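You operate a simulated robot arm through the tools that you are given. There is no shell and no other tool. Be economical: measure what you need, move in short steps, check, and stop when the job is done.

You are at the controls of a simulated robot arm. One attempt, no reset.

Task
Fit the roll end into the trial roll and fold the lead down.
Fine: the copper saddle comes out of the gap onto the trestle top; teal cover and blue clip end turned down, uncracked.

The check looks at the end state, three seconds after you hand in, the way a careful person would. Anything else that was tipped, shoved, dropped, spilled or broken makes it a failure. A push-on lid holds only when it is set on centred and level and pressed home; a screw cap is set on level and turned clockwise until tight. Flat cloth is picked up by pressing the open fingertips on it (5 to 10 N) and closing them slowly along it; thin cloth reads only 2 to 8 mm in the jaws.

Robot
A 6-joint arm with a two-finger parallel gripper, fixed in place. Base frame: the origin is at the foot of the arm, x ahead of it, y to its left, z up; the work surface is at about z = 82. Readings come in cm, degrees, newtons and seconds.
With the tool pointing down near the work surface it reaches from about 24 to 64 cm from the base axis. Its first joint turns from -66.0 to 66.0 degrees. Payload 2.7 kg.
The tool frame sits at the grasp point between the pads (the TCP): z along the fingers, y along the line on which they close. The tips reach 2.3 cm beyond it. The gripper opens to 9.4 cm. The fingers are 3.8 cm wide and 1 cm thick; the gripper's body (5.4 by 9.6 cm) begins 3.9 cm behind the TCP.
Orientation is that of the tool frame in the base frame, as [roll, pitch, yaw] about the fixed x, y, z axes, in that order (R = Rz(yaw) Ry(pitch) Rx(roll)). With the fingers straight down and closing along the base's y, the tool's x points along the base's -x, its y along +y and its z along -z.

Tools
- The arm moves only by the tool apply_moves. Its argument "commands" is one flat list of numbers, 6 for each row, row after row: the shift along the base's x, y, z in cm, then the turn, a rotation vector about the base's x, y, z in degrees. In form: [x, y, z, wx, wy, wz, x, y, z, wx, wy, wz, ...]. A call has 1 to 8 rows; each row shifts and turns the commanded pose from where the row before left it. "gripper" is the gripper command, from -1 (fully open) to 1 (shut), values between in proportion, set as the call begins (left out, the last holds). Each row takes 0.2 s and may step no farther than 5 cm and 8.6 degrees from the row before; otherwise, or with a gripper value out of range, the whole call is refused. A pose out of reach is approached as far as the arm can. The call stops where the force on the tool passes 40 N (or 10 N more than at its start, if that is more) or the arm is blocked; 0.2 s more then pass. The fingers move at their own pace (about 4.5 cm/s each) and stop on an object; they squeeze with about 26 N. The grip force told is the motor's: it shows also when the fingers shut on nothing. Time passes only in rows, and 0.2 s behind the last, so rows that do not move let the fingers close. It gives the time, the measured TCP pose, the force on the tool (base axes), the opening and the grip force at its end, in the units of the frame above (readings bear some noise), and new pictures: "show" is both (left out), scene, wrist or none.
- Cameras (640 x 400 px; columns grow to the right, rows downward): "scene" is fixed at [8.34, -43.78, 140.52]; the picture's right is [0.70, -0.72, 0.00], its down [-0.40, -0.39, -0.83] and it looks along [0.60, 0.58, -0.56] (base axes); focal length 272 px, centre (320, 200). "wrist" rides on the gripper at [8.6, 1.6, -7.4] in the tool frame; the picture's right is [-0.18, 0.98, 0.00], its down [-0.58, -0.11, -0.81] and it looks along [-0.79, -0.15, 0.59] (tool axes); focal length 243 px, centre (320, 200). There is no depth. A picture from a camera that has moved, and an enlarged one, comes with that camera's place and axes in the base frame and with its lens.
- zoom(camera, box): a new picture of the part [left, top, right, bottom] of that camera's present view, enlarged. It takes no simulated time.
- hand_in(): hands the job in; it is judged then, once.

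Work in short steps. Places have to be worked out from the pictures, the camera data and where the tool is seen: move nearer, look again, correct. Check each grasp and each placing, and mend what went wrong. You have 120 turns and 200 pictures in all, those below and enlarged ones among them. Open the gripper and draw the arm clear of the work before you hand the job in, unless the task says otherwise; then end with one line.

The tools are called after "Request:" by a JSON object that holds its "op" and its "data". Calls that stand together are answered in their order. apply_moves: Moves the arm, as the interface text tells. Its arguments: {"type":"object","properties":{"commands":{"type":"array","items":{"type":"number"}},"gripper":{"type":"number"},"show":{"type":"string","enum":["both","scene","wrist","none"]}},"required":["commands"]} The other tools are called the same way: zoom (camera, box) takes an enlarged picture of a part of a camera's view; hand_in () hands the job in.

At the start:

```text
time_s: 0.0
ee_pos: [37.19, -11.63, 124.95]
orientation: [-180.0, 0.1, 180.0]
contact_force: [1.2, -0.6, -0.4]
gripper_width: 9.42
grip_force: 0.1
```

scene: 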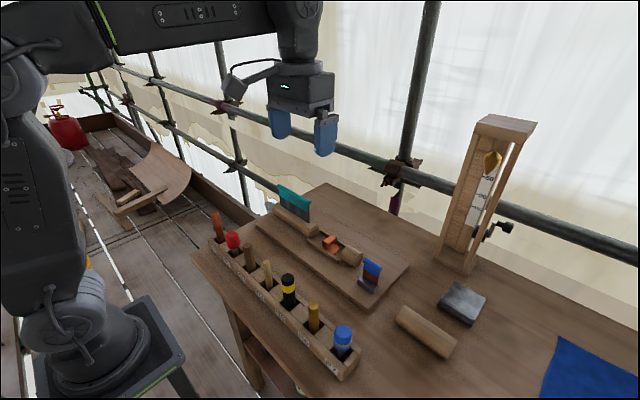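
wrist: 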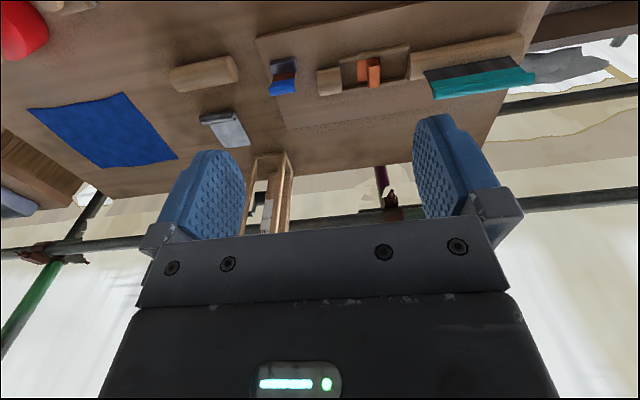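

I'll look closely at the work board and the loose parts before moving.

Request:
{"op": "zoom", "data": {"camera": "scene", "box": [240, 170, 420, 310]}}

Request:
{"op": "zoom", "data": {"camera": "scene", "box": [380, 250, 520, 370]}}

Request:
{"op": "zoom", "data": {"camera": "wrist", "box": [160, 10, 560, 170]}}

```text
2.86 times, centred on (330, 240) of scene
camera zoom: at [8.34, -43.78, 140.52], right [0.7, -0.72, 0.0], down [-0.4, -0.39, -0.83], along [0.6, 0.58, -0.56], focal length 776 px, centre (291, 86)
```

zoom: 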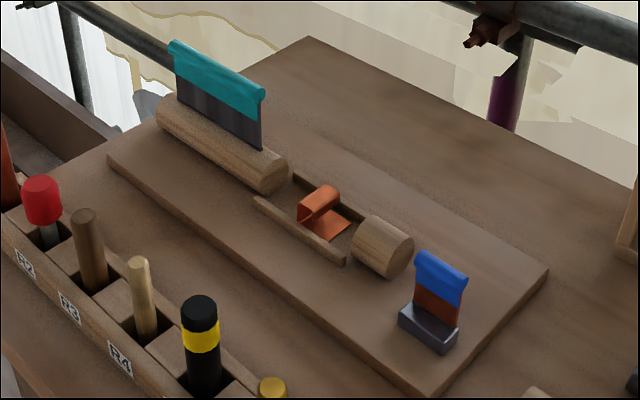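

```text
3.33 times, centred on (450, 310) of scene
camera zoom: at [8.34, -43.78, 140.52], right [0.7, -0.72, 0.0], down [-0.4, -0.39, -0.83], along [0.6, 0.58, -0.56], focal length 906 px, centre (-113, -167)
```

zoom: 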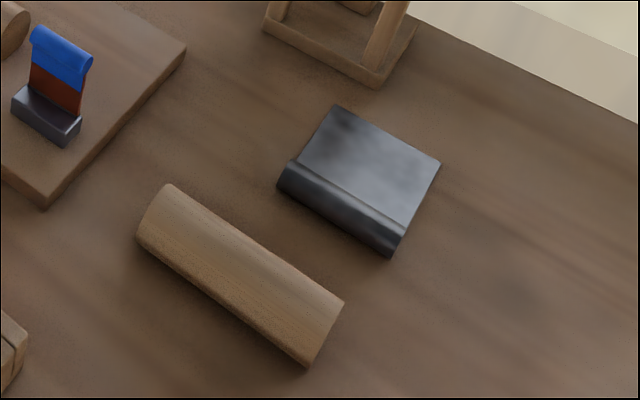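

```text
1.60 times, centred on (360, 90) of wrist
camera zoom: at [28.41, -10.13, 132.42], right [0.18, 0.98, 0.0], down [0.58, -0.11, 0.81], along [0.79, -0.15, -0.59], focal length 388 px, centre (256, 376)
```

zoom: 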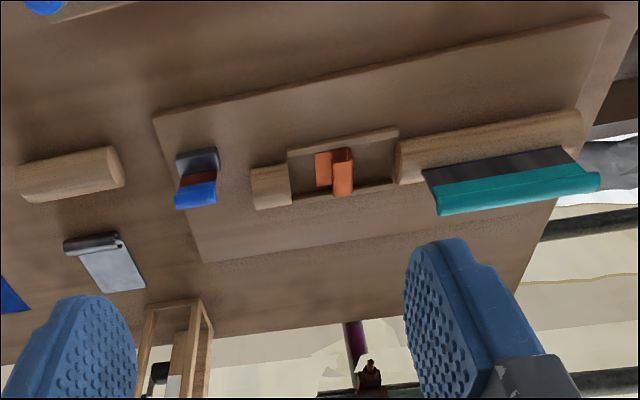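

The batten roll seems to run along y at x≈53 with a gap about y −11..3, and the loose roll end lies near (47,−37). I'll bring the wrist camera nearer to measure.

Request:
{"op": "apply_moves", "data": {"commands": [1.0, 1.8, -3.8, 0, 0, 0, 1.0, 1.8, -3.8, 0, 0, 0, 1.0, 1.8, -3.8, 0, 0, 0, 1.0, 1.8, -3.8, 0, 0, 0, 1.0, 1.8, -3.8, 0, 0, 0]}}

```text
time_s: 1.2
ee_pos: [41.89, -2.66, 105.96]
orientation: [-180.0, 0.1, 180.0]
contact_force: [0.4, -0.1, 0.6]
gripper_width: 9.4
grip_force: 0.0
camera wrist: at [33.23, -1.14, 113.37], right [0.18, 0.98, 0.0], down [0.58, -0.11, 0.81], along [0.79, -0.15, -0.59], focal length 243 px, centre (320, 200)
```

scene: 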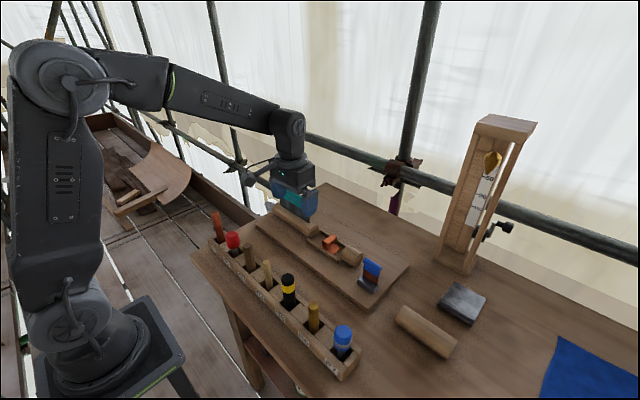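
wrist: 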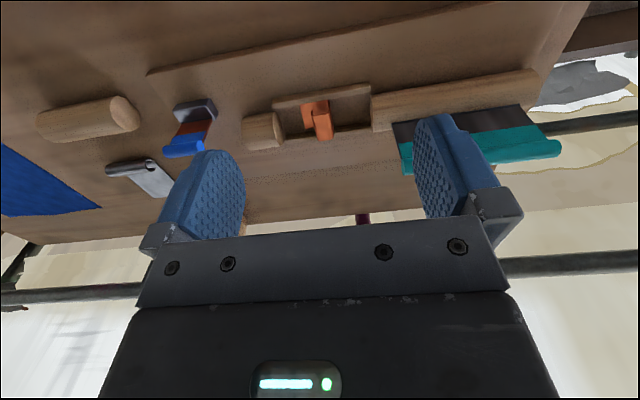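

Request:
{"op": "zoom", "data": {"camera": "wrist", "box": [230, 60, 430, 185]}}

Request:
{"op": "zoom", "data": {"camera": "wrist", "box": [30, 60, 230, 185]}}

Request:
{"op": "zoom", "data": {"camera": "wrist", "box": [370, 60, 600, 200]}}

```text
3.20 times, centred on (330, 122) of wrist
camera zoom: at [33.23, -1.14, 113.37], right [0.18, 0.98, 0.0], down [0.58, -0.11, 0.81], along [0.79, -0.15, -0.59], focal length 776 px, centre (288, 448)
```

zoom: 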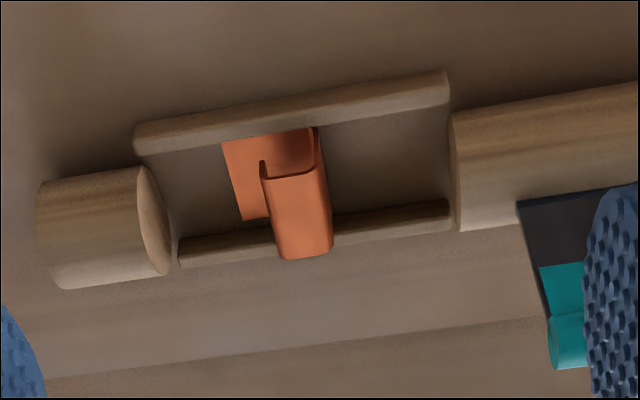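

```text
3.20 times, centred on (130, 122) of wrist
camera zoom: at [33.23, -1.14, 113.37], right [0.18, 0.98, 0.0], down [0.58, -0.11, 0.81], along [0.79, -0.15, -0.59], focal length 776 px, centre (928, 448)
```

zoom: 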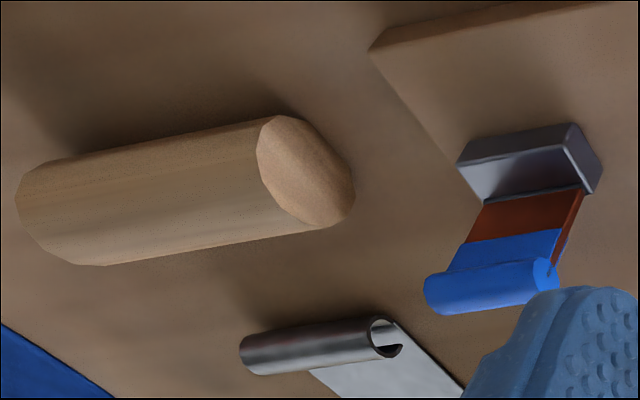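

```text
2.78 times, centred on (485, 130) of wrist
camera zoom: at [33.23, -1.14, 113.37], right [0.18, 0.98, 0.0], down [0.58, -0.11, 0.81], along [0.79, -0.15, -0.59], focal length 675 px, centre (-139, 395)
```

zoom: 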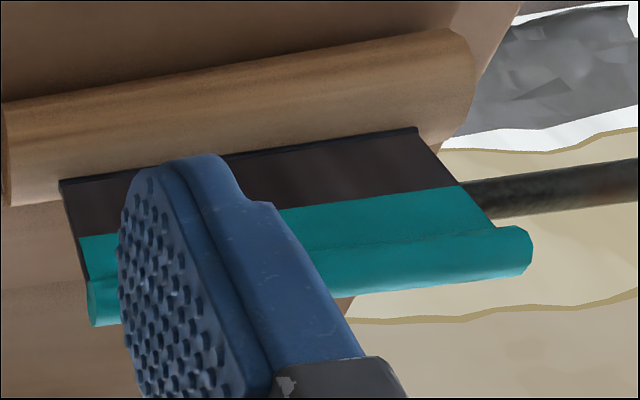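

The copper saddle triangulates to about (53.0, −4.5), top z≈86.7, between low rails. I'll part-close the fingers and hover above it to check the alignment.

Request:
{"op": "apply_moves", "data": {"commands": [2.78, -0.46, -2.6, 0, 0, 0, 2.78, -0.46, -2.6, 0, 0, 0, 2.78, -0.46, -2.6, 0, 0, 0, 2.78, -0.46, -2.6, 0, 0, 0], "gripper": -0.17}}

```text
time_s: 2.2
ee_pos: [53.21, -4.52, 95.35]
orientation: [-179.9, 0.1, -179.9]
contact_force: [-0.1, -0.5, -0.3]
gripper_width: 5.5
grip_force: 0.1
camera wrist: at [44.51, -2.96, 102.85], right [0.18, 0.98, 0.0], down [0.58, -0.11, 0.81], along [0.79, -0.15, -0.59], focal length 243 px, centre (320, 200)
```

scene: 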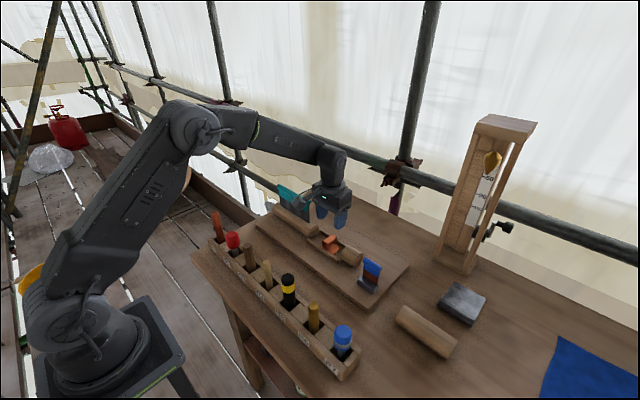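
wrist: 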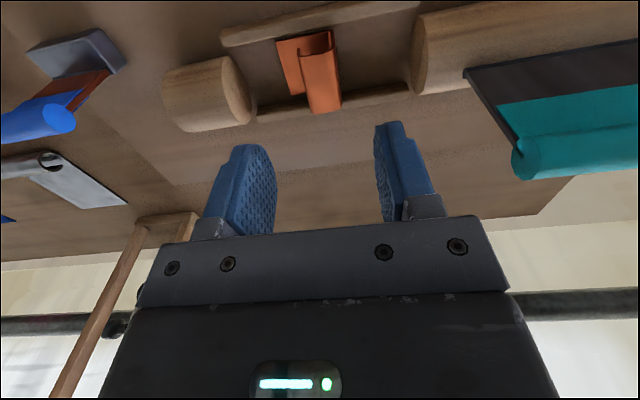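

Request:
{"op": "zoom", "data": {"camera": "wrist", "box": [150, 0, 470, 200]}}

Request:
{"op": "zoom", "data": {"camera": "wrist", "box": [400, 0, 640, 190]}}

Request:
{"op": "zoom", "data": {"camera": "scene", "box": [270, 170, 400, 300]}}

```text
2.00 times, centred on (310, 100) of wrist
camera zoom: at [44.51, -2.96, 102.85], right [0.18, 0.98, 0.0], down [0.58, -0.11, 0.81], along [0.79, -0.15, -0.59], focal length 485 px, centre (340, 400)
```

zoom: 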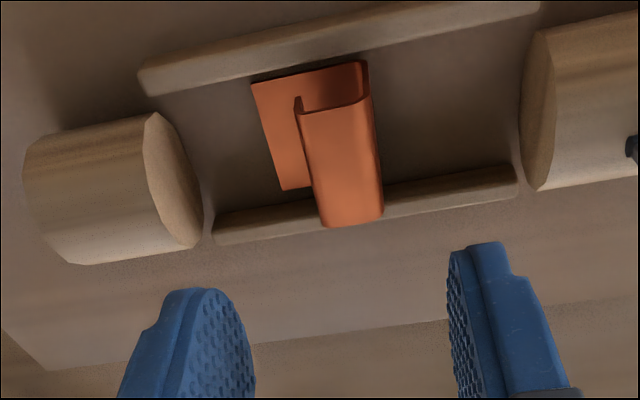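

```text
2.11 times, centred on (520, 95) of wrist
camera zoom: at [44.51, -2.96, 102.85], right [0.18, 0.98, 0.0], down [0.58, -0.11, 0.81], along [0.79, -0.15, -0.59], focal length 511 px, centre (-101, 421)
```

zoom: 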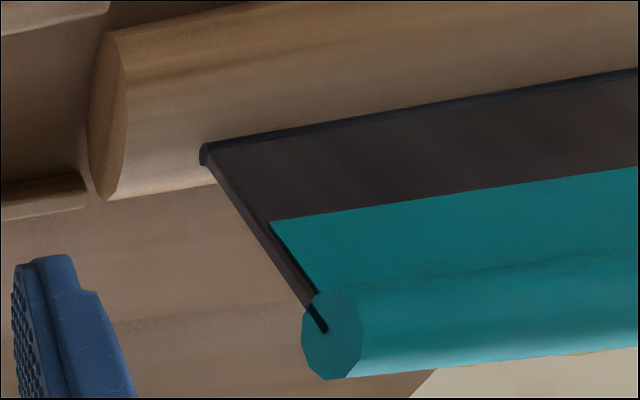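

```text
3.08 times, centred on (335, 235) of scene
camera zoom: at [8.33, -43.78, 140.52], right [0.7, -0.72, 0.0], down [-0.4, -0.39, -0.83], along [0.6, 0.58, -0.56], focal length 836 px, centre (274, 92)
```

zoom: 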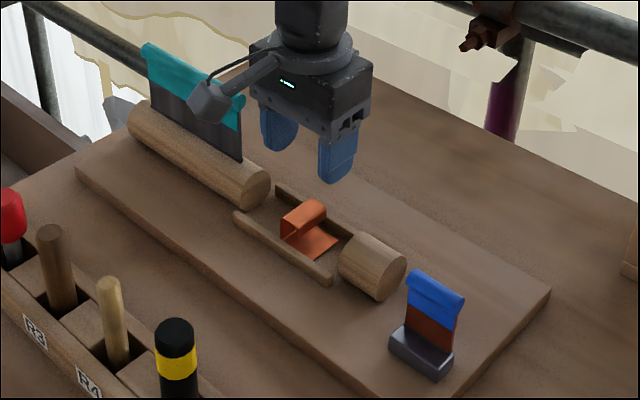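

Saddle centre refined to (52.9, −4.45), 2.1 cm wide in y, and the fingers straddle it. Descending to TCP z≈87.2, then closing.

Request:
{"op": "apply_moves", "data": {"commands": [-0.3, 0.05, -4.0, 0, 0, 0, 0, 0, -2.5, 0, 0, 0, 0, 0, -1.6, 0, 0, 0], "show": "wrist"}}

Request:
{"op": "apply_moves", "data": {"commands": [0, 0, 0, 0, 0, 0, 0, 0, 0, 0, 0, 0, 0, 0, 0, 0, 0, 0], "gripper": 1, "show": "both"}}

```text
time_s: 3.0
ee_pos: [52.86, -4.58, 87.48]
orientation: [-179.8, 0.1, -179.9]
contact_force: [-0.1, -0.2, 0.1]
gripper_width: 5.48
grip_force: 0.0
camera wrist: at [44.14, -2.91, 94.98], right [0.18, 0.98, 0.0], down [0.58, -0.11, 0.81], along [0.79, -0.15, -0.59], focal length 243 px, centre (320, 200)
```

wrist: 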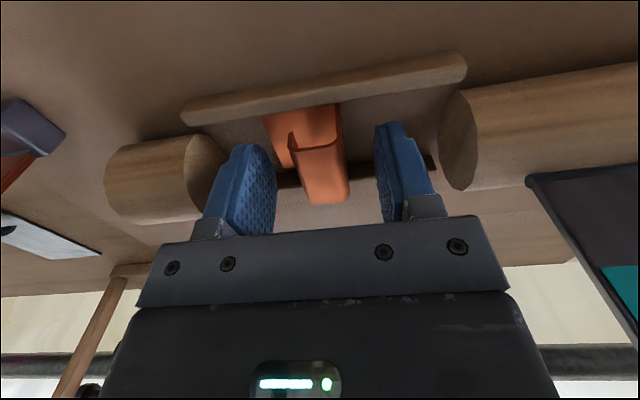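

```text
time_s: 3.8
ee_pos: [52.8, -4.49, 87.48]
orientation: [-179.9, 0.0, 180.0]
contact_force: [-0.8, -1.0, -0.9]
gripper_width: 2.32
grip_force: 26.1
camera wrist: at [44.14, -2.91, 95.02], right [0.18, 0.98, 0.0], down [0.58, -0.11, 0.81], along [0.79, -0.15, -0.59], focal length 243 px, centre (320, 200)
```

scene: 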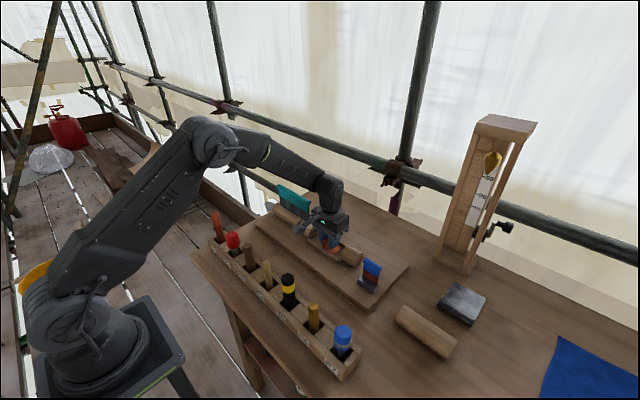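
wrist: 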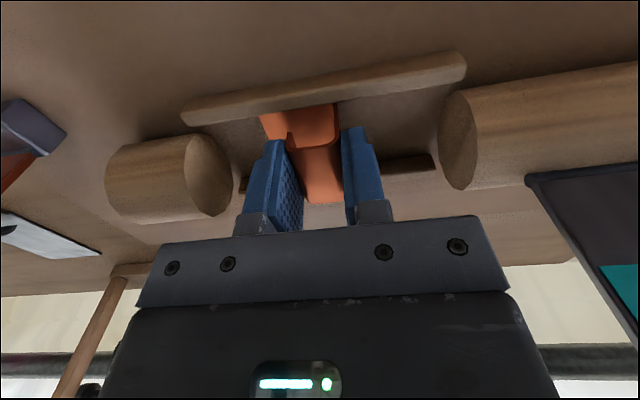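

Gripped at 2.3 cm with 26 N. Lifting slowly and checking.

Request:
{"op": "apply_moves", "data": {"commands": [0, 0, 1.5, 0, 0, 0, 0, 0, 3, 0, 0, 0, 0, 0, 4, 0, 0, 0, 0, 0, 4, 0, 0, 0]}}

```text
time_s: 4.8
ee_pos: [52.91, -4.59, 99.74]
orientation: [-179.9, 0.0, -180.0]
contact_force: [0.2, 0.3, 0.0]
gripper_width: 2.35
grip_force: 26.0
camera wrist: at [44.22, -3.05, 107.27], right [0.18, 0.98, 0.0], down [0.58, -0.11, 0.81], along [0.79, -0.15, -0.59], focal length 243 px, centre (320, 200)
```

scene: 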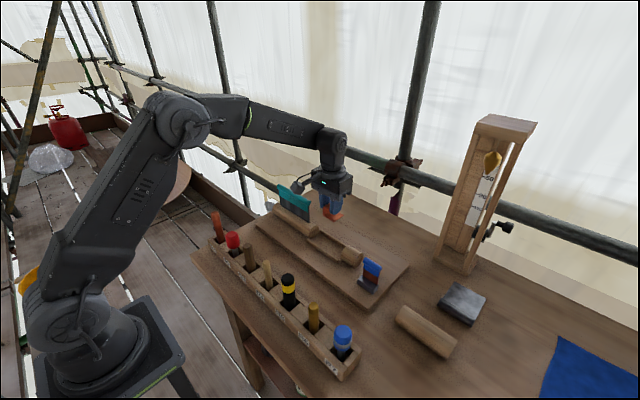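
wrist: 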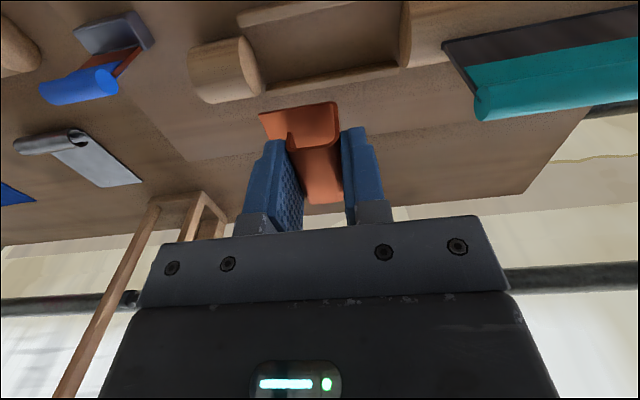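

The saddle is held cleanly. I'll carry it to free trestle top at about (52, −27.8), between the board edge (y≈−24.4) and the loose roll, passing well above the blue clip.

Request:
{"op": "apply_moves", "data": {"commands": [-0.15, -3.5, 1, 0, 0, 0, -0.15, -3.94, 0, 0, 0, 0, -0.15, -3.94, 0, 0, 0, 0, -0.15, -3.94, 0, 0, 0, 0, -0.15, -3.94, 0, 0, 0, 0, -0.15, -3.94, 0, 0, 0, 0]}}

```text
time_s: 6.2
ee_pos: [52.14, -27.85, 100.77]
orientation: [-179.8, 0.1, -180.0]
contact_force: [0.0, -0.5, -0.7]
gripper_width: 2.33
grip_force: 26.0
camera wrist: at [43.36, -26.32, 108.35], right [0.18, 0.98, 0.0], down [0.58, -0.11, 0.81], along [0.79, -0.15, -0.59], focal length 243 px, centre (320, 200)
```

scene: 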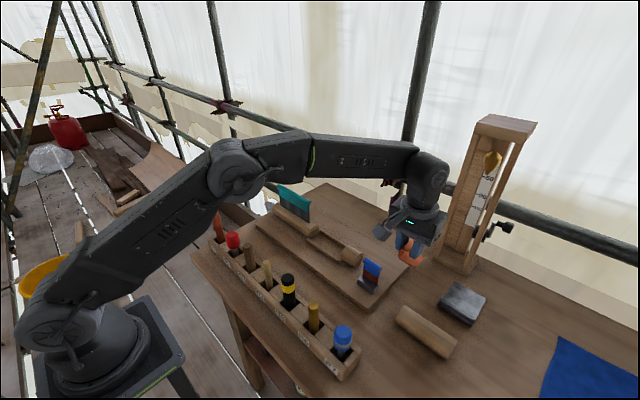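
wrist: 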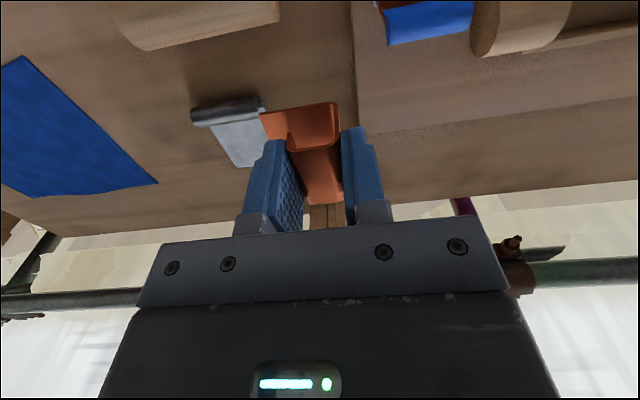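

Clear spot below. Descending to just above the top, then slowly to contact.

Request:
{"op": "apply_moves", "data": {"commands": [0.5, 0.3, -4, 0, 0, 0, 0, 0, -4, 0, 0, 0, 0, 0, -3.5, 0, 0, 0, 0, 0, -1.5, 0, 0, 0], "show": "scene"}}

Request:
{"op": "apply_moves", "data": {"commands": [0, 0, -0.4, 0, 0, 0, 0, 0, -0.4, 0, 0, 0], "show": "none"}}

```text
time_s: 7.2
ee_pos: [52.74, -27.65, 87.88]
orientation: [-179.9, 0.2, -180.0]
contact_force: [-0.6, -1.2, 2.9]
gripper_width: 2.33
grip_force: 25.9
```

scene: 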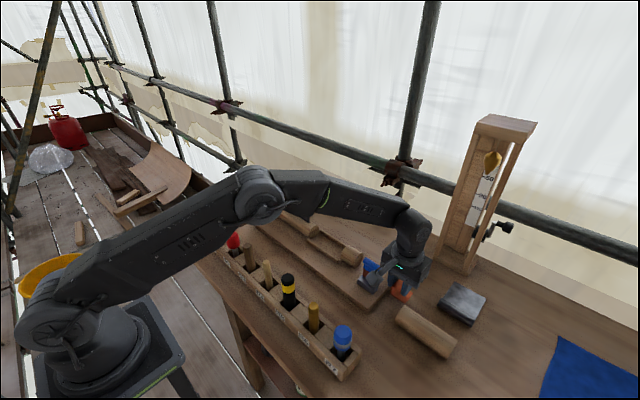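

```text
time_s: 7.8
ee_pos: [53.06, -27.71, 87.99]
orientation: [-179.5, 1.0, -180.0]
contact_force: [0.6, -1.1, 2.1]
gripper_width: 2.32
grip_force: 26.1
stopped in row 2: the force on the tool passed its limit (the readings are from after the stop); the commanded pose is now the measured one
```

It stopped on contact earlier than expected; I need to see what touches before going on.

Request:
{"op": "zoom", "data": {"camera": "scene", "box": [330, 200, 470, 330]}}

Request:
{"op": "zoom", "data": {"camera": "wrist", "box": [0, 0, 640, 400]}}

```text
3.08 times, centred on (400, 265) of scene
camera zoom: at [8.33, -43.78, 140.52], right [0.7, -0.72, 0.0], down [-0.4, -0.39, -0.83], along [0.6, 0.58, -0.56], focal length 836 px, centre (74, 0)
```

zoom: 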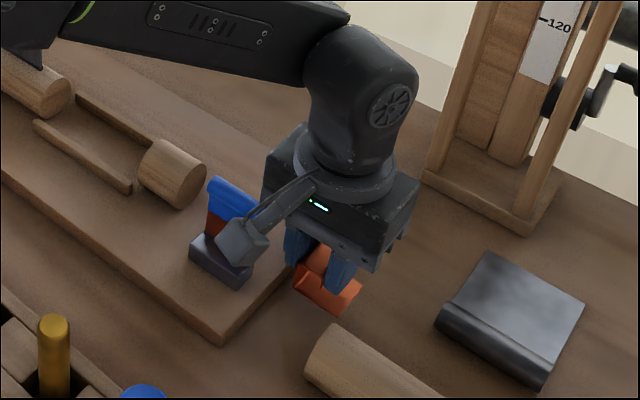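

```text
1.00 times, centred on (320, 200) of wrist
camera zoom: at [44.09, -26.08, 95.32], right [0.18, 0.98, -0.01], down [0.57, -0.1, 0.82], along [0.8, -0.15, -0.58], focal length 243 px, centre (320, 200)
```

zoom: 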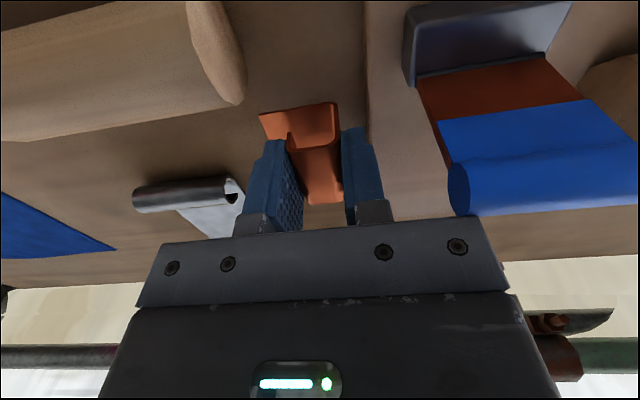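

The gripper body's edge is just meeting the blue clip's top end (x≈50, z≈92). I'll back straight up and check that the clip is unharmed.

Request:
{"op": "apply_moves", "data": {"commands": [0, 0, 2, 0, 0, 0, 0, 0, 4, 0, 0, 0, 0, 0, 2, 0.5, -1.0, 0]}}

Request:
{"op": "zoom", "data": {"camera": "scene", "box": [330, 220, 450, 320]}}

```text
time_s: 8.6
ee_pos: [52.92, -27.79, 95.94]
orientation: [-180.0, 1.9, 180.0]
contact_force: [-0.5, 0.1, -0.8]
gripper_width: 2.33
grip_force: 25.9
camera wrist: at [43.96, -26.28, 103.12], right [0.18, 0.98, 0.01], down [0.56, -0.11, 0.82], along [0.81, -0.15, -0.57], focal length 243 px, centre (320, 200)
```

scene: 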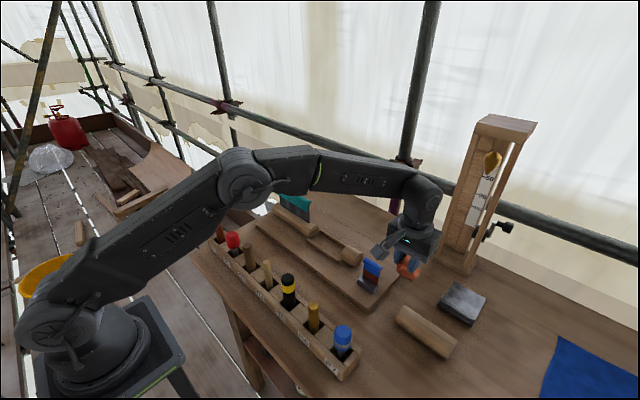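
wrist: 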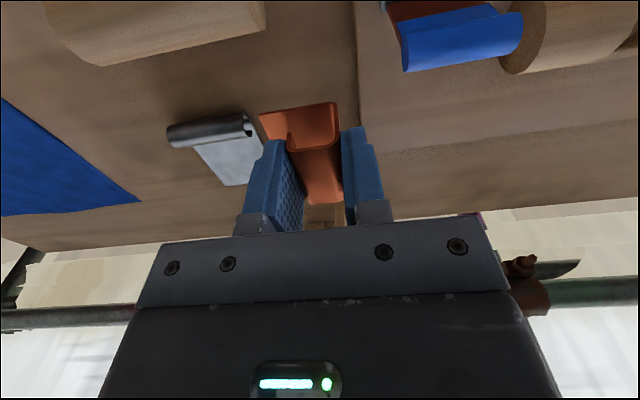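

```text
4.00 times, centred on (390, 270) of scene
camera zoom: at [8.34, -43.78, 140.52], right [0.7, -0.72, 0.0], down [-0.4, -0.39, -0.83], along [0.6, 0.58, -0.56], focal length 1087 px, centre (40, -80)
```

zoom: 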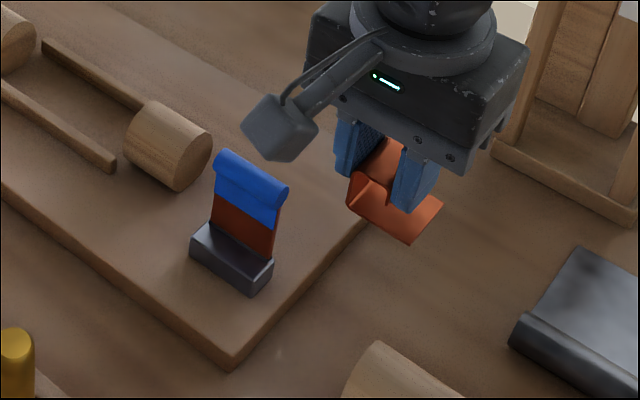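

The clip looks intact. I'll relevel and use a spot clear of it, around (44.3, −27.3), where the gripper body ends about x=47.

Request:
{"op": "apply_moves", "data": {"commands": [-2.9, 0.2, 2, 0, 1.9, 0, -2.9, 0.2, 0, 0, 0, 0, -2.8, 0.1, 0, 0, 0, 0, 0, 0, -3, 0, 0, 0]}}

Request:
{"op": "zoom", "data": {"camera": "scene", "box": [300, 220, 460, 370]}}

```text
time_s: 9.6
ee_pos: [43.9, -27.06, 94.79]
orientation: [180.0, -0.1, -179.9]
contact_force: [0.4, -0.7, -0.3]
gripper_width: 2.32
grip_force: 26.1
camera wrist: at [35.27, -25.47, 102.23], right [0.18, 0.98, 0.0], down [0.58, -0.11, 0.81], along [0.79, -0.15, -0.59], focal length 243 px, centre (320, 200)
```

scene: 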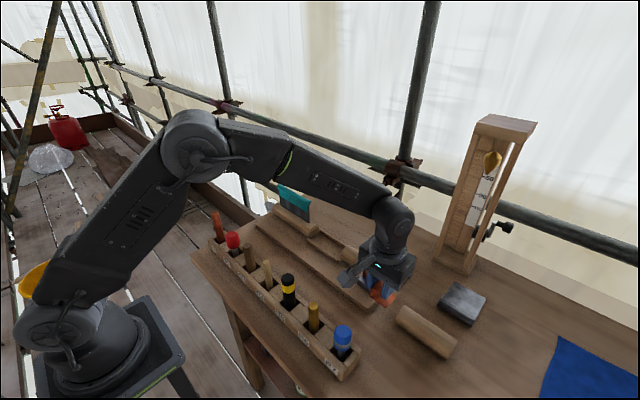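
wrist: 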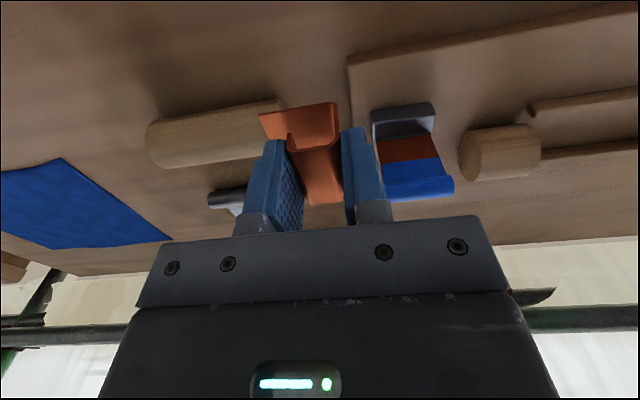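

```text
2.67 times, centred on (380, 295) of scene
camera zoom: at [8.33, -43.78, 140.52], right [0.7, -0.72, 0.0], down [-0.4, -0.39, -0.83], along [0.6, 0.58, -0.56], focal length 725 px, centre (160, -53)
```

zoom: 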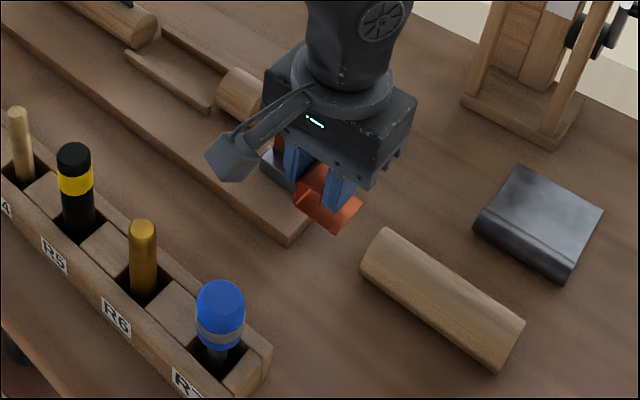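

Board edge measures y≈−25.1, the loose roll end y≈−31.9, and the held saddle spans y −30..−25.9, so I shift −0.5 in y. Descending.

Request:
{"op": "apply_moves", "data": {"commands": [0, -0.5, -3, 0, 0, 0, 0, 0, -3, 0, 0, 0, 0, 0, -1.5, 0, 0, 0], "show": "none"}}

Request:
{"op": "apply_moves", "data": {"commands": [0, 0, -0.4, 0, 0, 0, 0, 0, -0.4, 0, 0, 0], "show": "both"}}

```text
time_s: 10.4
ee_pos: [44.04, -27.34, 87.29]
orientation: [180.0, -0.2, 180.0]
contact_force: [-0.4, -0.1, -1.3]
gripper_width: 2.35
grip_force: 26.2
```

```text
time_s: 11.0
ee_pos: [44.28, -27.69, 86.62]
orientation: [-180.0, -0.1, 179.9]
contact_force: [-0.9, -0.1, -0.4]
gripper_width: 2.33
grip_force: 26.1
camera wrist: at [35.51, -26.07, 94.03], right [0.18, 0.98, 0.0], down [0.58, -0.11, 0.81], along [0.79, -0.15, -0.59], focal length 243 px, centre (320, 200)
```

scene: 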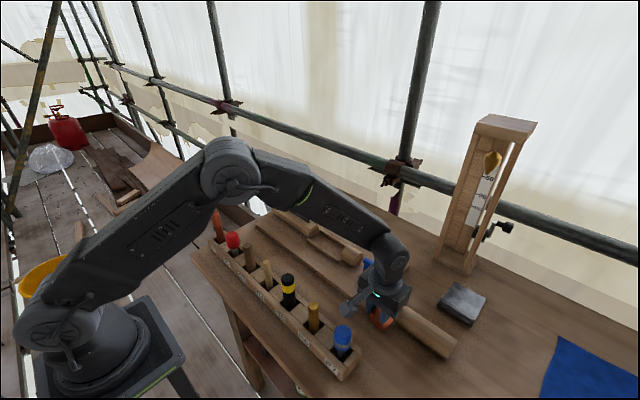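
wrist: 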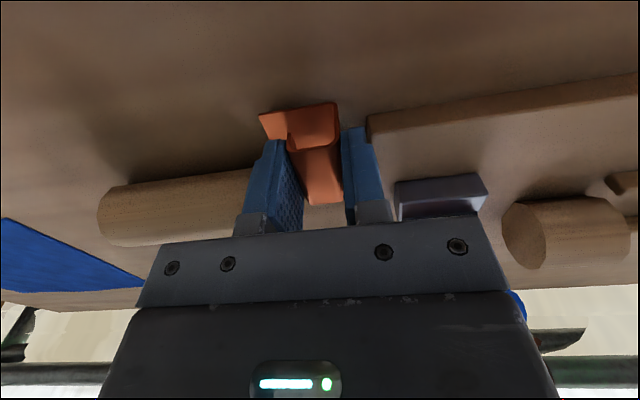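

Still free and well placed; lowering further in small steps until contact.

Request:
{"op": "apply_moves", "data": {"commands": [0, 0, -0.2, 0, 0, 0, 0, 0, -0.2, 0, 0, 0], "show": "none"}}

Request:
{"op": "apply_moves", "data": {"commands": [0, 0, -0.2, 0, 0, 0, 0, 0, -0.1, 0, 0, 0], "show": "none"}}

```text
time_s: 11.6
ee_pos: [44.35, -27.56, 86.36]
orientation: [180.0, -0.1, 180.0]
contact_force: [-0.4, 0.6, 0.2]
gripper_width: 2.32
grip_force: 26.1
```

```text
time_s: 12.2
ee_pos: [44.3, -27.64, 85.93]
orientation: [179.9, 0.1, -180.0]
contact_force: [0.1, 0.1, -0.4]
gripper_width: 2.32
grip_force: 26.3
```

Request:
{"op": "apply_moves", "data": {"commands": [0, 0, -0.2, 0, 0, 0, 0, 0, 0, 0, 0, 0], "show": "none"}}

Request:
{"op": "apply_moves", "data": {"commands": [0, 0, -0.2, 0, 0, 0, 0, 0, 0, 0, 0, 0], "show": "none"}}

Request:
{"op": "zoom", "data": {"camera": "scene", "box": [330, 260, 430, 350]}}

```text
time_s: 12.8
ee_pos: [44.33, -27.74, 85.86]
orientation: [180.0, 0.0, 179.9]
contact_force: [-2.4, 0.6, 5.6]
gripper_width: 2.31
grip_force: 25.7
```

```text
time_s: 13.4
ee_pos: [44.36, -27.75, 85.71]
orientation: [-179.8, 0.1, 179.9]
contact_force: [-4.5, 0.2, 21.2]
gripper_width: 2.34
grip_force: 26.1
```

```text
4.44 times, centred on (380, 305) of scene
camera zoom: at [8.3, -43.76, 140.53], right [0.7, -0.72, 0.0], down [-0.4, -0.39, -0.83], along [0.6, 0.58, -0.56], focal length 1208 px, centre (53, -267)
```

zoom: 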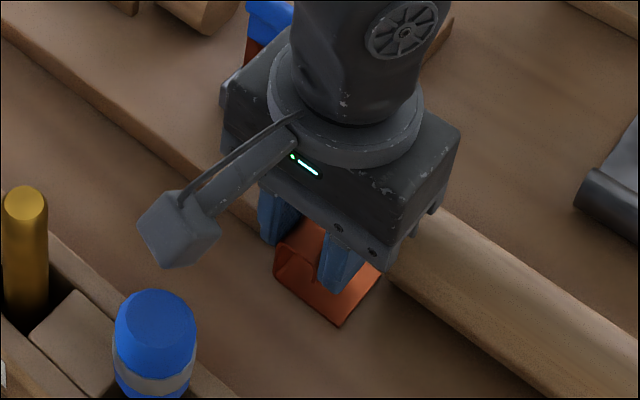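

The saddle bears on the trestle top at TCP≈85.85 (so the board top is ≈83.6). Easing up a touch and opening narrowly.

Request:
{"op": "apply_moves", "data": {"commands": [0, 0, 0.2, 0, 0, 0, 0, 0, 0, 0, 0, 0], "gripper": 0.2, "show": "none"}}

Request:
{"op": "apply_moves", "data": {"commands": [0, 0, 3, 0, 0, 0, 0, 0, 4, 0, 0, 0, 0, 0, 4, 0, 0, 0, -1, 0, 4, 0, 0, 0]}}

```text
time_s: 14.0
ee_pos: [44.17, -27.68, 85.53]
orientation: [179.9, -0.4, -180.0]
contact_force: [-4.9, -10.9, -9.2]
gripper_width: 3.3
grip_force: 0.0
```

```text
time_s: 15.0
ee_pos: [43.26, -27.54, 100.88]
orientation: [180.0, -0.1, -179.9]
contact_force: [-0.8, -0.3, 0.5]
gripper_width: 3.74
grip_force: 0.0
camera wrist: at [34.65, -26.08, 108.37], right [0.18, 0.98, 0.0], down [0.58, -0.11, 0.81], along [0.79, -0.15, -0.59], focal length 243 px, centre (320, 200)
```

scene: 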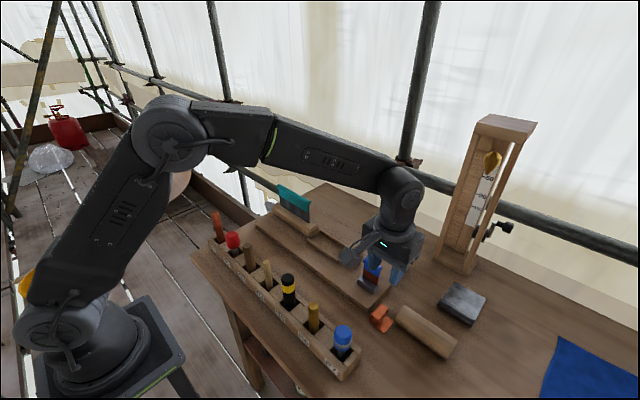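
wrist: 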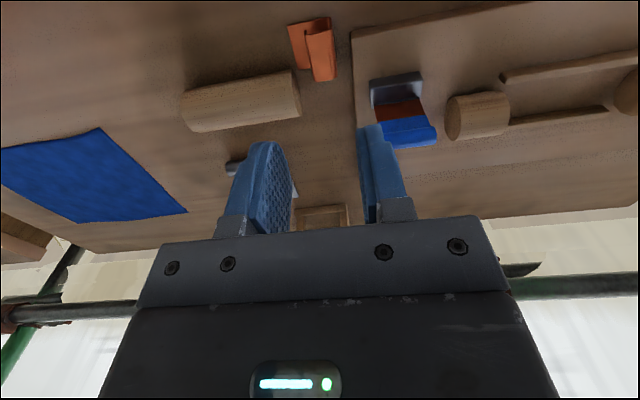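

The saddle sits on the trestle top. Zooming to check it, the clip and the loose roll.

Request:
{"op": "zoom", "data": {"camera": "wrist", "box": [170, 0, 450, 170]}}

Request:
{"op": "zoom", "data": {"camera": "scene", "box": [340, 250, 480, 370]}}

```text
2.29 times, centred on (310, 85) of wrist
camera zoom: at [34.65, -26.08, 108.37], right [0.18, 0.98, 0.0], down [0.58, -0.11, 0.81], along [0.79, -0.15, -0.59], focal length 555 px, centre (343, 463)
```

zoom: 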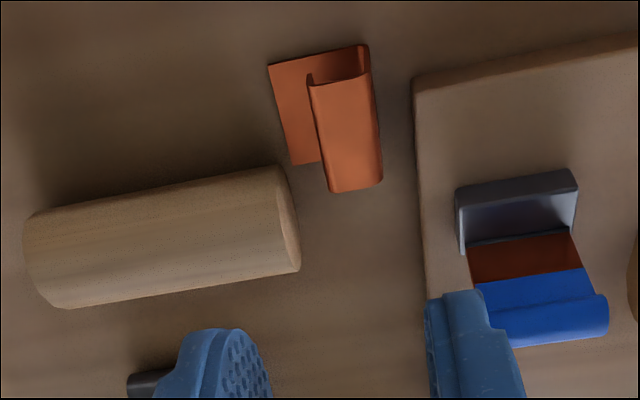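

```text
3.33 times, centred on (410, 310) of scene
camera zoom: at [8.34, -43.78, 140.52], right [0.7, -0.72, 0.0], down [-0.4, -0.39, -0.83], along [0.6, 0.58, -0.56], focal length 906 px, centre (20, -167)
```

zoom: 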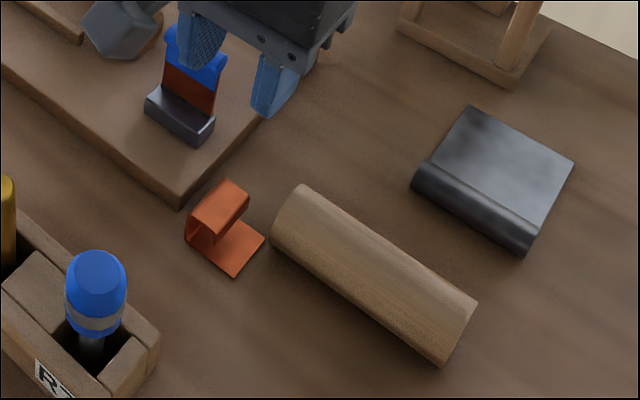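

All good. Now the loose roll end: centre ≈(47.7, −37.2), length ≈12.2 along y. I'll turn the gripper +90° so it closes along x (camera ends up on the −y side, clear of the lead later) while moving over it.

Request:
{"op": "apply_moves", "data": {"commands": [0.4, -1.0, 0.5, 0, 0, 8.5, 0.4, -1.0, 0.5, 0, 0, 8.5, 0.4, -1.0, 0, 0, 0, 8.5, 0.4, -1.0, 0, 0, 0, 8.5, 0.4, -1.0, 0, 0, 0, 8.5, 0.4, -1.0, 0, 0, 0, 8.5, 0.4, -1.0, 0, 0, 0, 8.5, 0.4, -1.0, 0, 0, 0, 8.5], "gripper": -1, "show": "none"}}

Request:
{"op": "apply_moves", "data": {"commands": [0.4, -0.6, 0, 0, 0, 8.5, 0.4, -0.6, 0, 0, 0, 8.5, 0.4, -0.5, 0, 0, 0, 5]}}

```text
time_s: 16.8
ee_pos: [46.67, -35.8, 101.51]
orientation: [-179.9, -0.1, -111.9]
contact_force: [0.6, 0.5, -0.7]
gripper_width: 9.4
grip_force: 0.1
```

```text
time_s: 17.6
ee_pos: [47.72, -37.36, 101.51]
orientation: [-180.0, -0.1, -90.0]
contact_force: [-0.3, -0.4, 0.0]
gripper_width: 9.41
grip_force: 0.1
camera wrist: at [46.06, -46.18, 109.08], right [-0.98, 0.18, 0.0], down [0.11, 0.58, 0.81], along [0.15, 0.79, -0.59], focal length 243 px, centre (320, 200)
```

scene: 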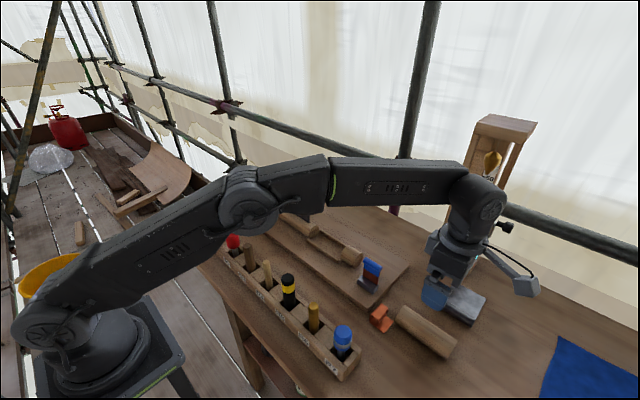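
wrist: 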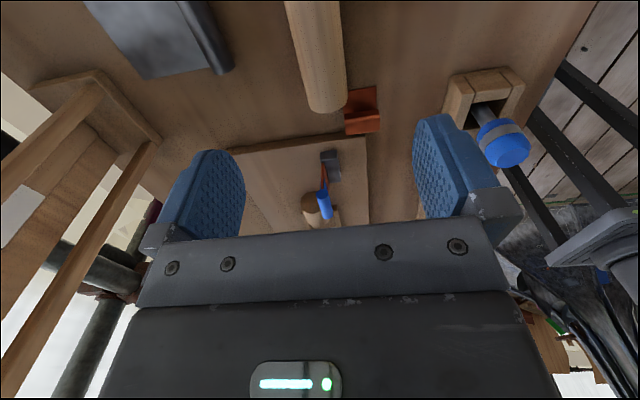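

Request:
{"op": "zoom", "data": {"camera": "wrist", "box": [200, 0, 460, 160]}}

Request:
{"op": "zoom", "data": {"camera": "wrist", "box": [280, 120, 400, 230]}}

```text
2.46 times, centred on (330, 80) of wrist
camera zoom: at [46.06, -46.18, 109.08], right [-0.98, 0.18, 0.0], down [0.11, 0.58, 0.81], along [0.15, 0.79, -0.59], focal length 597 px, centre (295, 495)
```

zoom: 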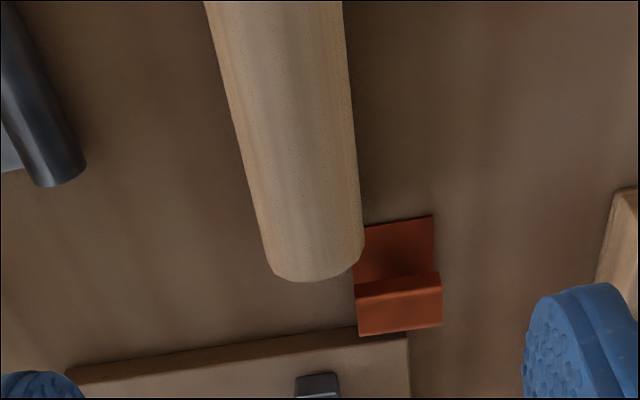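

```text
3.64 times, centred on (340, 175) of wrist
camera zoom: at [46.06, -46.18, 109.08], right [-0.98, 0.18, 0.0], down [0.11, 0.58, 0.81], along [0.15, 0.79, -0.59], focal length 882 px, centre (247, 291)
```

zoom: 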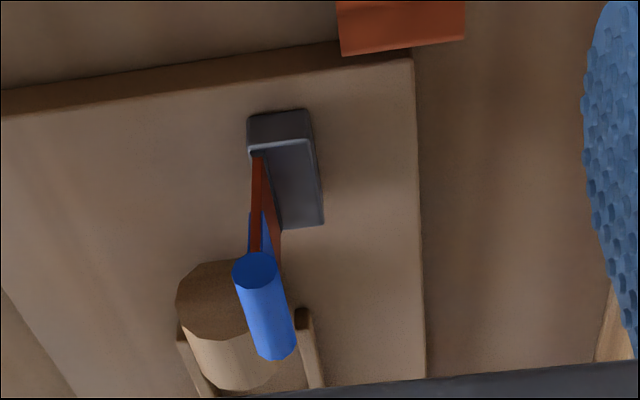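

The loose roll is well aligned with y, ≈4.5 cm wide, centred x≈47.9. Descending to TCP z≈86 so the tips will stay above the rails later, then closing.

Request:
{"op": "apply_moves", "data": {"commands": [0.2, 0.15, -4.5, 0, 0, 0, 0, 0, -4.5, 0, 0, 0, 0, 0, -4, 0, 0, 0, 0, 0, -2.5, 0, 0, 0], "show": "both"}}

```text
time_s: 18.6
ee_pos: [47.81, -37.88, 86.19]
orientation: [180.0, -0.1, -90.0]
contact_force: [-0.4, 0.4, 0.3]
gripper_width: 9.41
grip_force: 0.1
camera wrist: at [46.1, -46.51, 93.76], right [-0.98, 0.18, 0.0], down [0.11, 0.58, 0.81], along [0.15, 0.79, -0.59], focal length 243 px, centre (320, 200)
```

scene: 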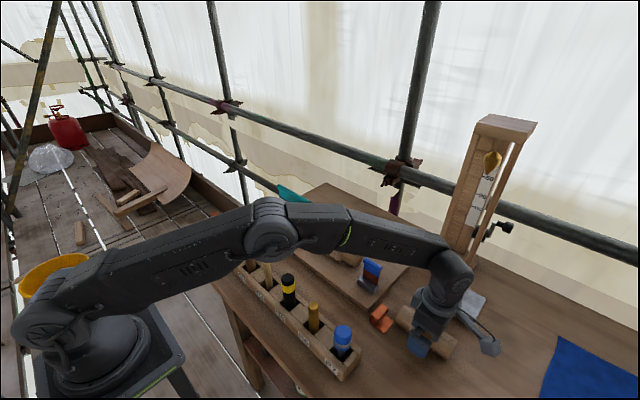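
wrist: 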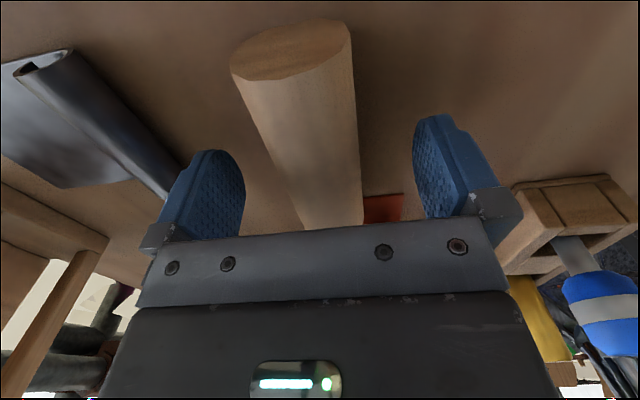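

Fingers straddle the roll evenly; its ends are about y −42.9 and −31.5. Closing.

Request:
{"op": "apply_moves", "data": {"commands": [0, 0, 0, 0, 0, 0, 0, 0, 0, 0, 0, 0, 0, 0, 0, 0, 0, 0], "gripper": 1, "show": "none"}}

Request:
{"op": "apply_moves", "data": {"commands": [0, 0, 1, 0, 0, 0, 0, 0, 3, 0, 0, 0, 0, 0, 4, 0, 0, 0, 0, 0, 4, 0, 0, 0]}}

```text
time_s: 19.4
ee_pos: [47.79, -37.84, 86.23]
orientation: [180.0, -0.1, -90.0]
contact_force: [-1.7, 1.1, 2.2]
gripper_width: 4.24
grip_force: 22.9
```

```text
time_s: 20.4
ee_pos: [47.94, -37.21, 98.07]
orientation: [180.0, 0.0, -90.1]
contact_force: [-0.1, 0.8, -0.8]
gripper_width: 4.34
grip_force: 25.9
camera wrist: at [46.22, -46.0, 105.61], right [-0.98, 0.18, 0.0], down [0.11, 0.58, 0.81], along [0.15, 0.79, -0.59], focal length 243 px, centre (320, 200)
```

scene: 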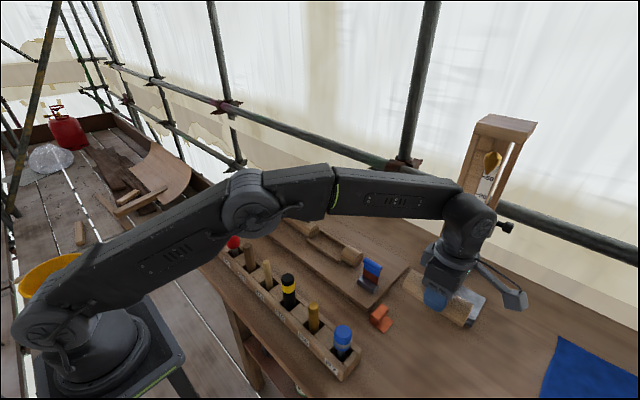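
wrist: 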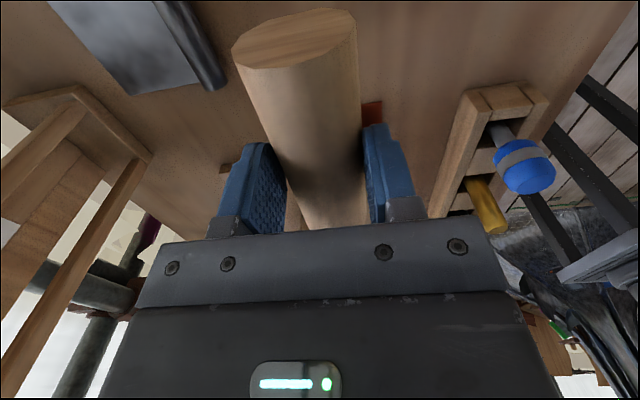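

Roll held at 4.3 cm. Now I measure the gap precisely in the scene view before travelling.

Request:
{"op": "zoom", "data": {"camera": "scene", "box": [280, 200, 380, 290]}}

Request:
{"op": "zoom", "data": {"camera": "scene", "box": [390, 210, 530, 350]}}

```text
4.44 times, centred on (330, 245) of scene
camera zoom: at [8.34, -43.78, 140.52], right [0.7, -0.72, 0.0], down [-0.4, -0.39, -0.83], along [0.6, 0.58, -0.56], focal length 1208 px, centre (276, 0)
```

zoom: 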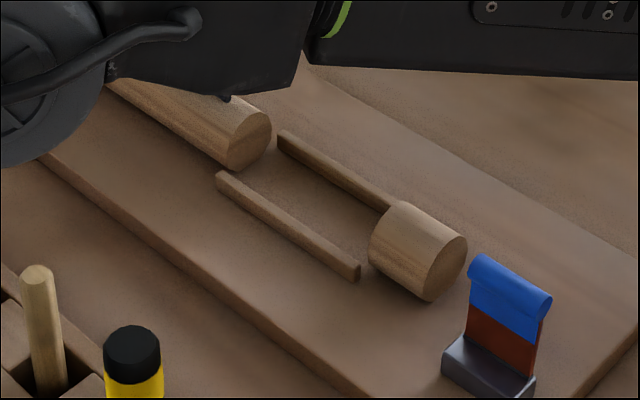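

```text
2.86 times, centred on (460, 280) of scene
camera zoom: at [8.34, -43.78, 140.52], right [0.7, -0.72, 0.0], down [-0.4, -0.39, -0.83], along [0.6, 0.58, -0.56], focal length 776 px, centre (-80, -29)
```

zoom: 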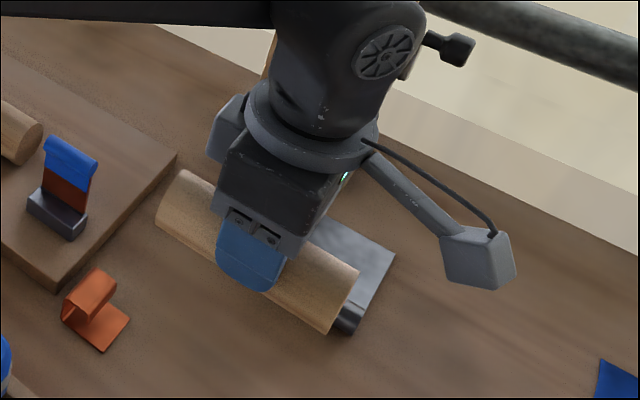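

Gap spans roughly y −10.4..1.9 at x≈53; roll ≈11.7 long. Travelling high over the clip to hover above the gap.

Request:
{"op": "apply_moves", "data": {"commands": [0, 0, 3, 0, 0, 0, 0.7, 4.6, 0, 0, 0, 0, 0.75, 4.7, 0, 0, 0, 0, 0.75, 4.7, 0, 0, 0, 0, 0.75, 4.7, 0, 0, 0, 0, 0.75, 4.7, 0, 0, 0, 0, 0.75, 4.7, 0, 0, 0, 0, 0.65, 4.7, 0, 0, 0, 0]}}

```text
time_s: 22.2
ee_pos: [52.85, -4.26, 101.23]
orientation: [180.0, -0.1, -90.1]
contact_force: [-0.5, 0.4, -1.2]
gripper_width: 4.35
grip_force: 26.1
camera wrist: at [51.07, -12.99, 108.72], right [-0.98, 0.19, 0.0], down [0.11, 0.58, 0.81], along [0.15, 0.79, -0.59], focal length 243 px, centre (320, 200)
```

scene: 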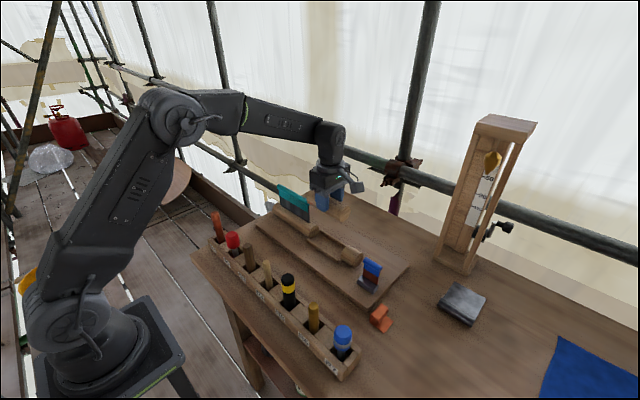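
wrist: 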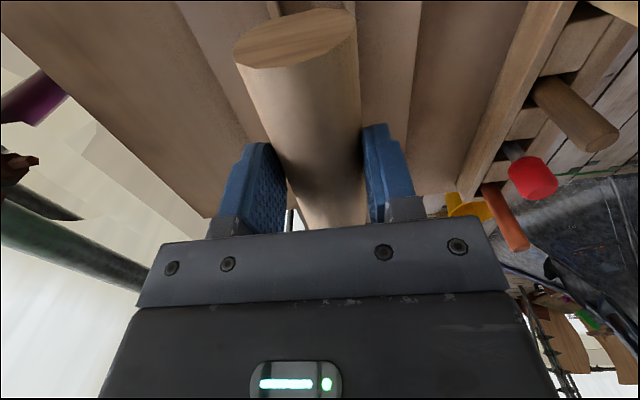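

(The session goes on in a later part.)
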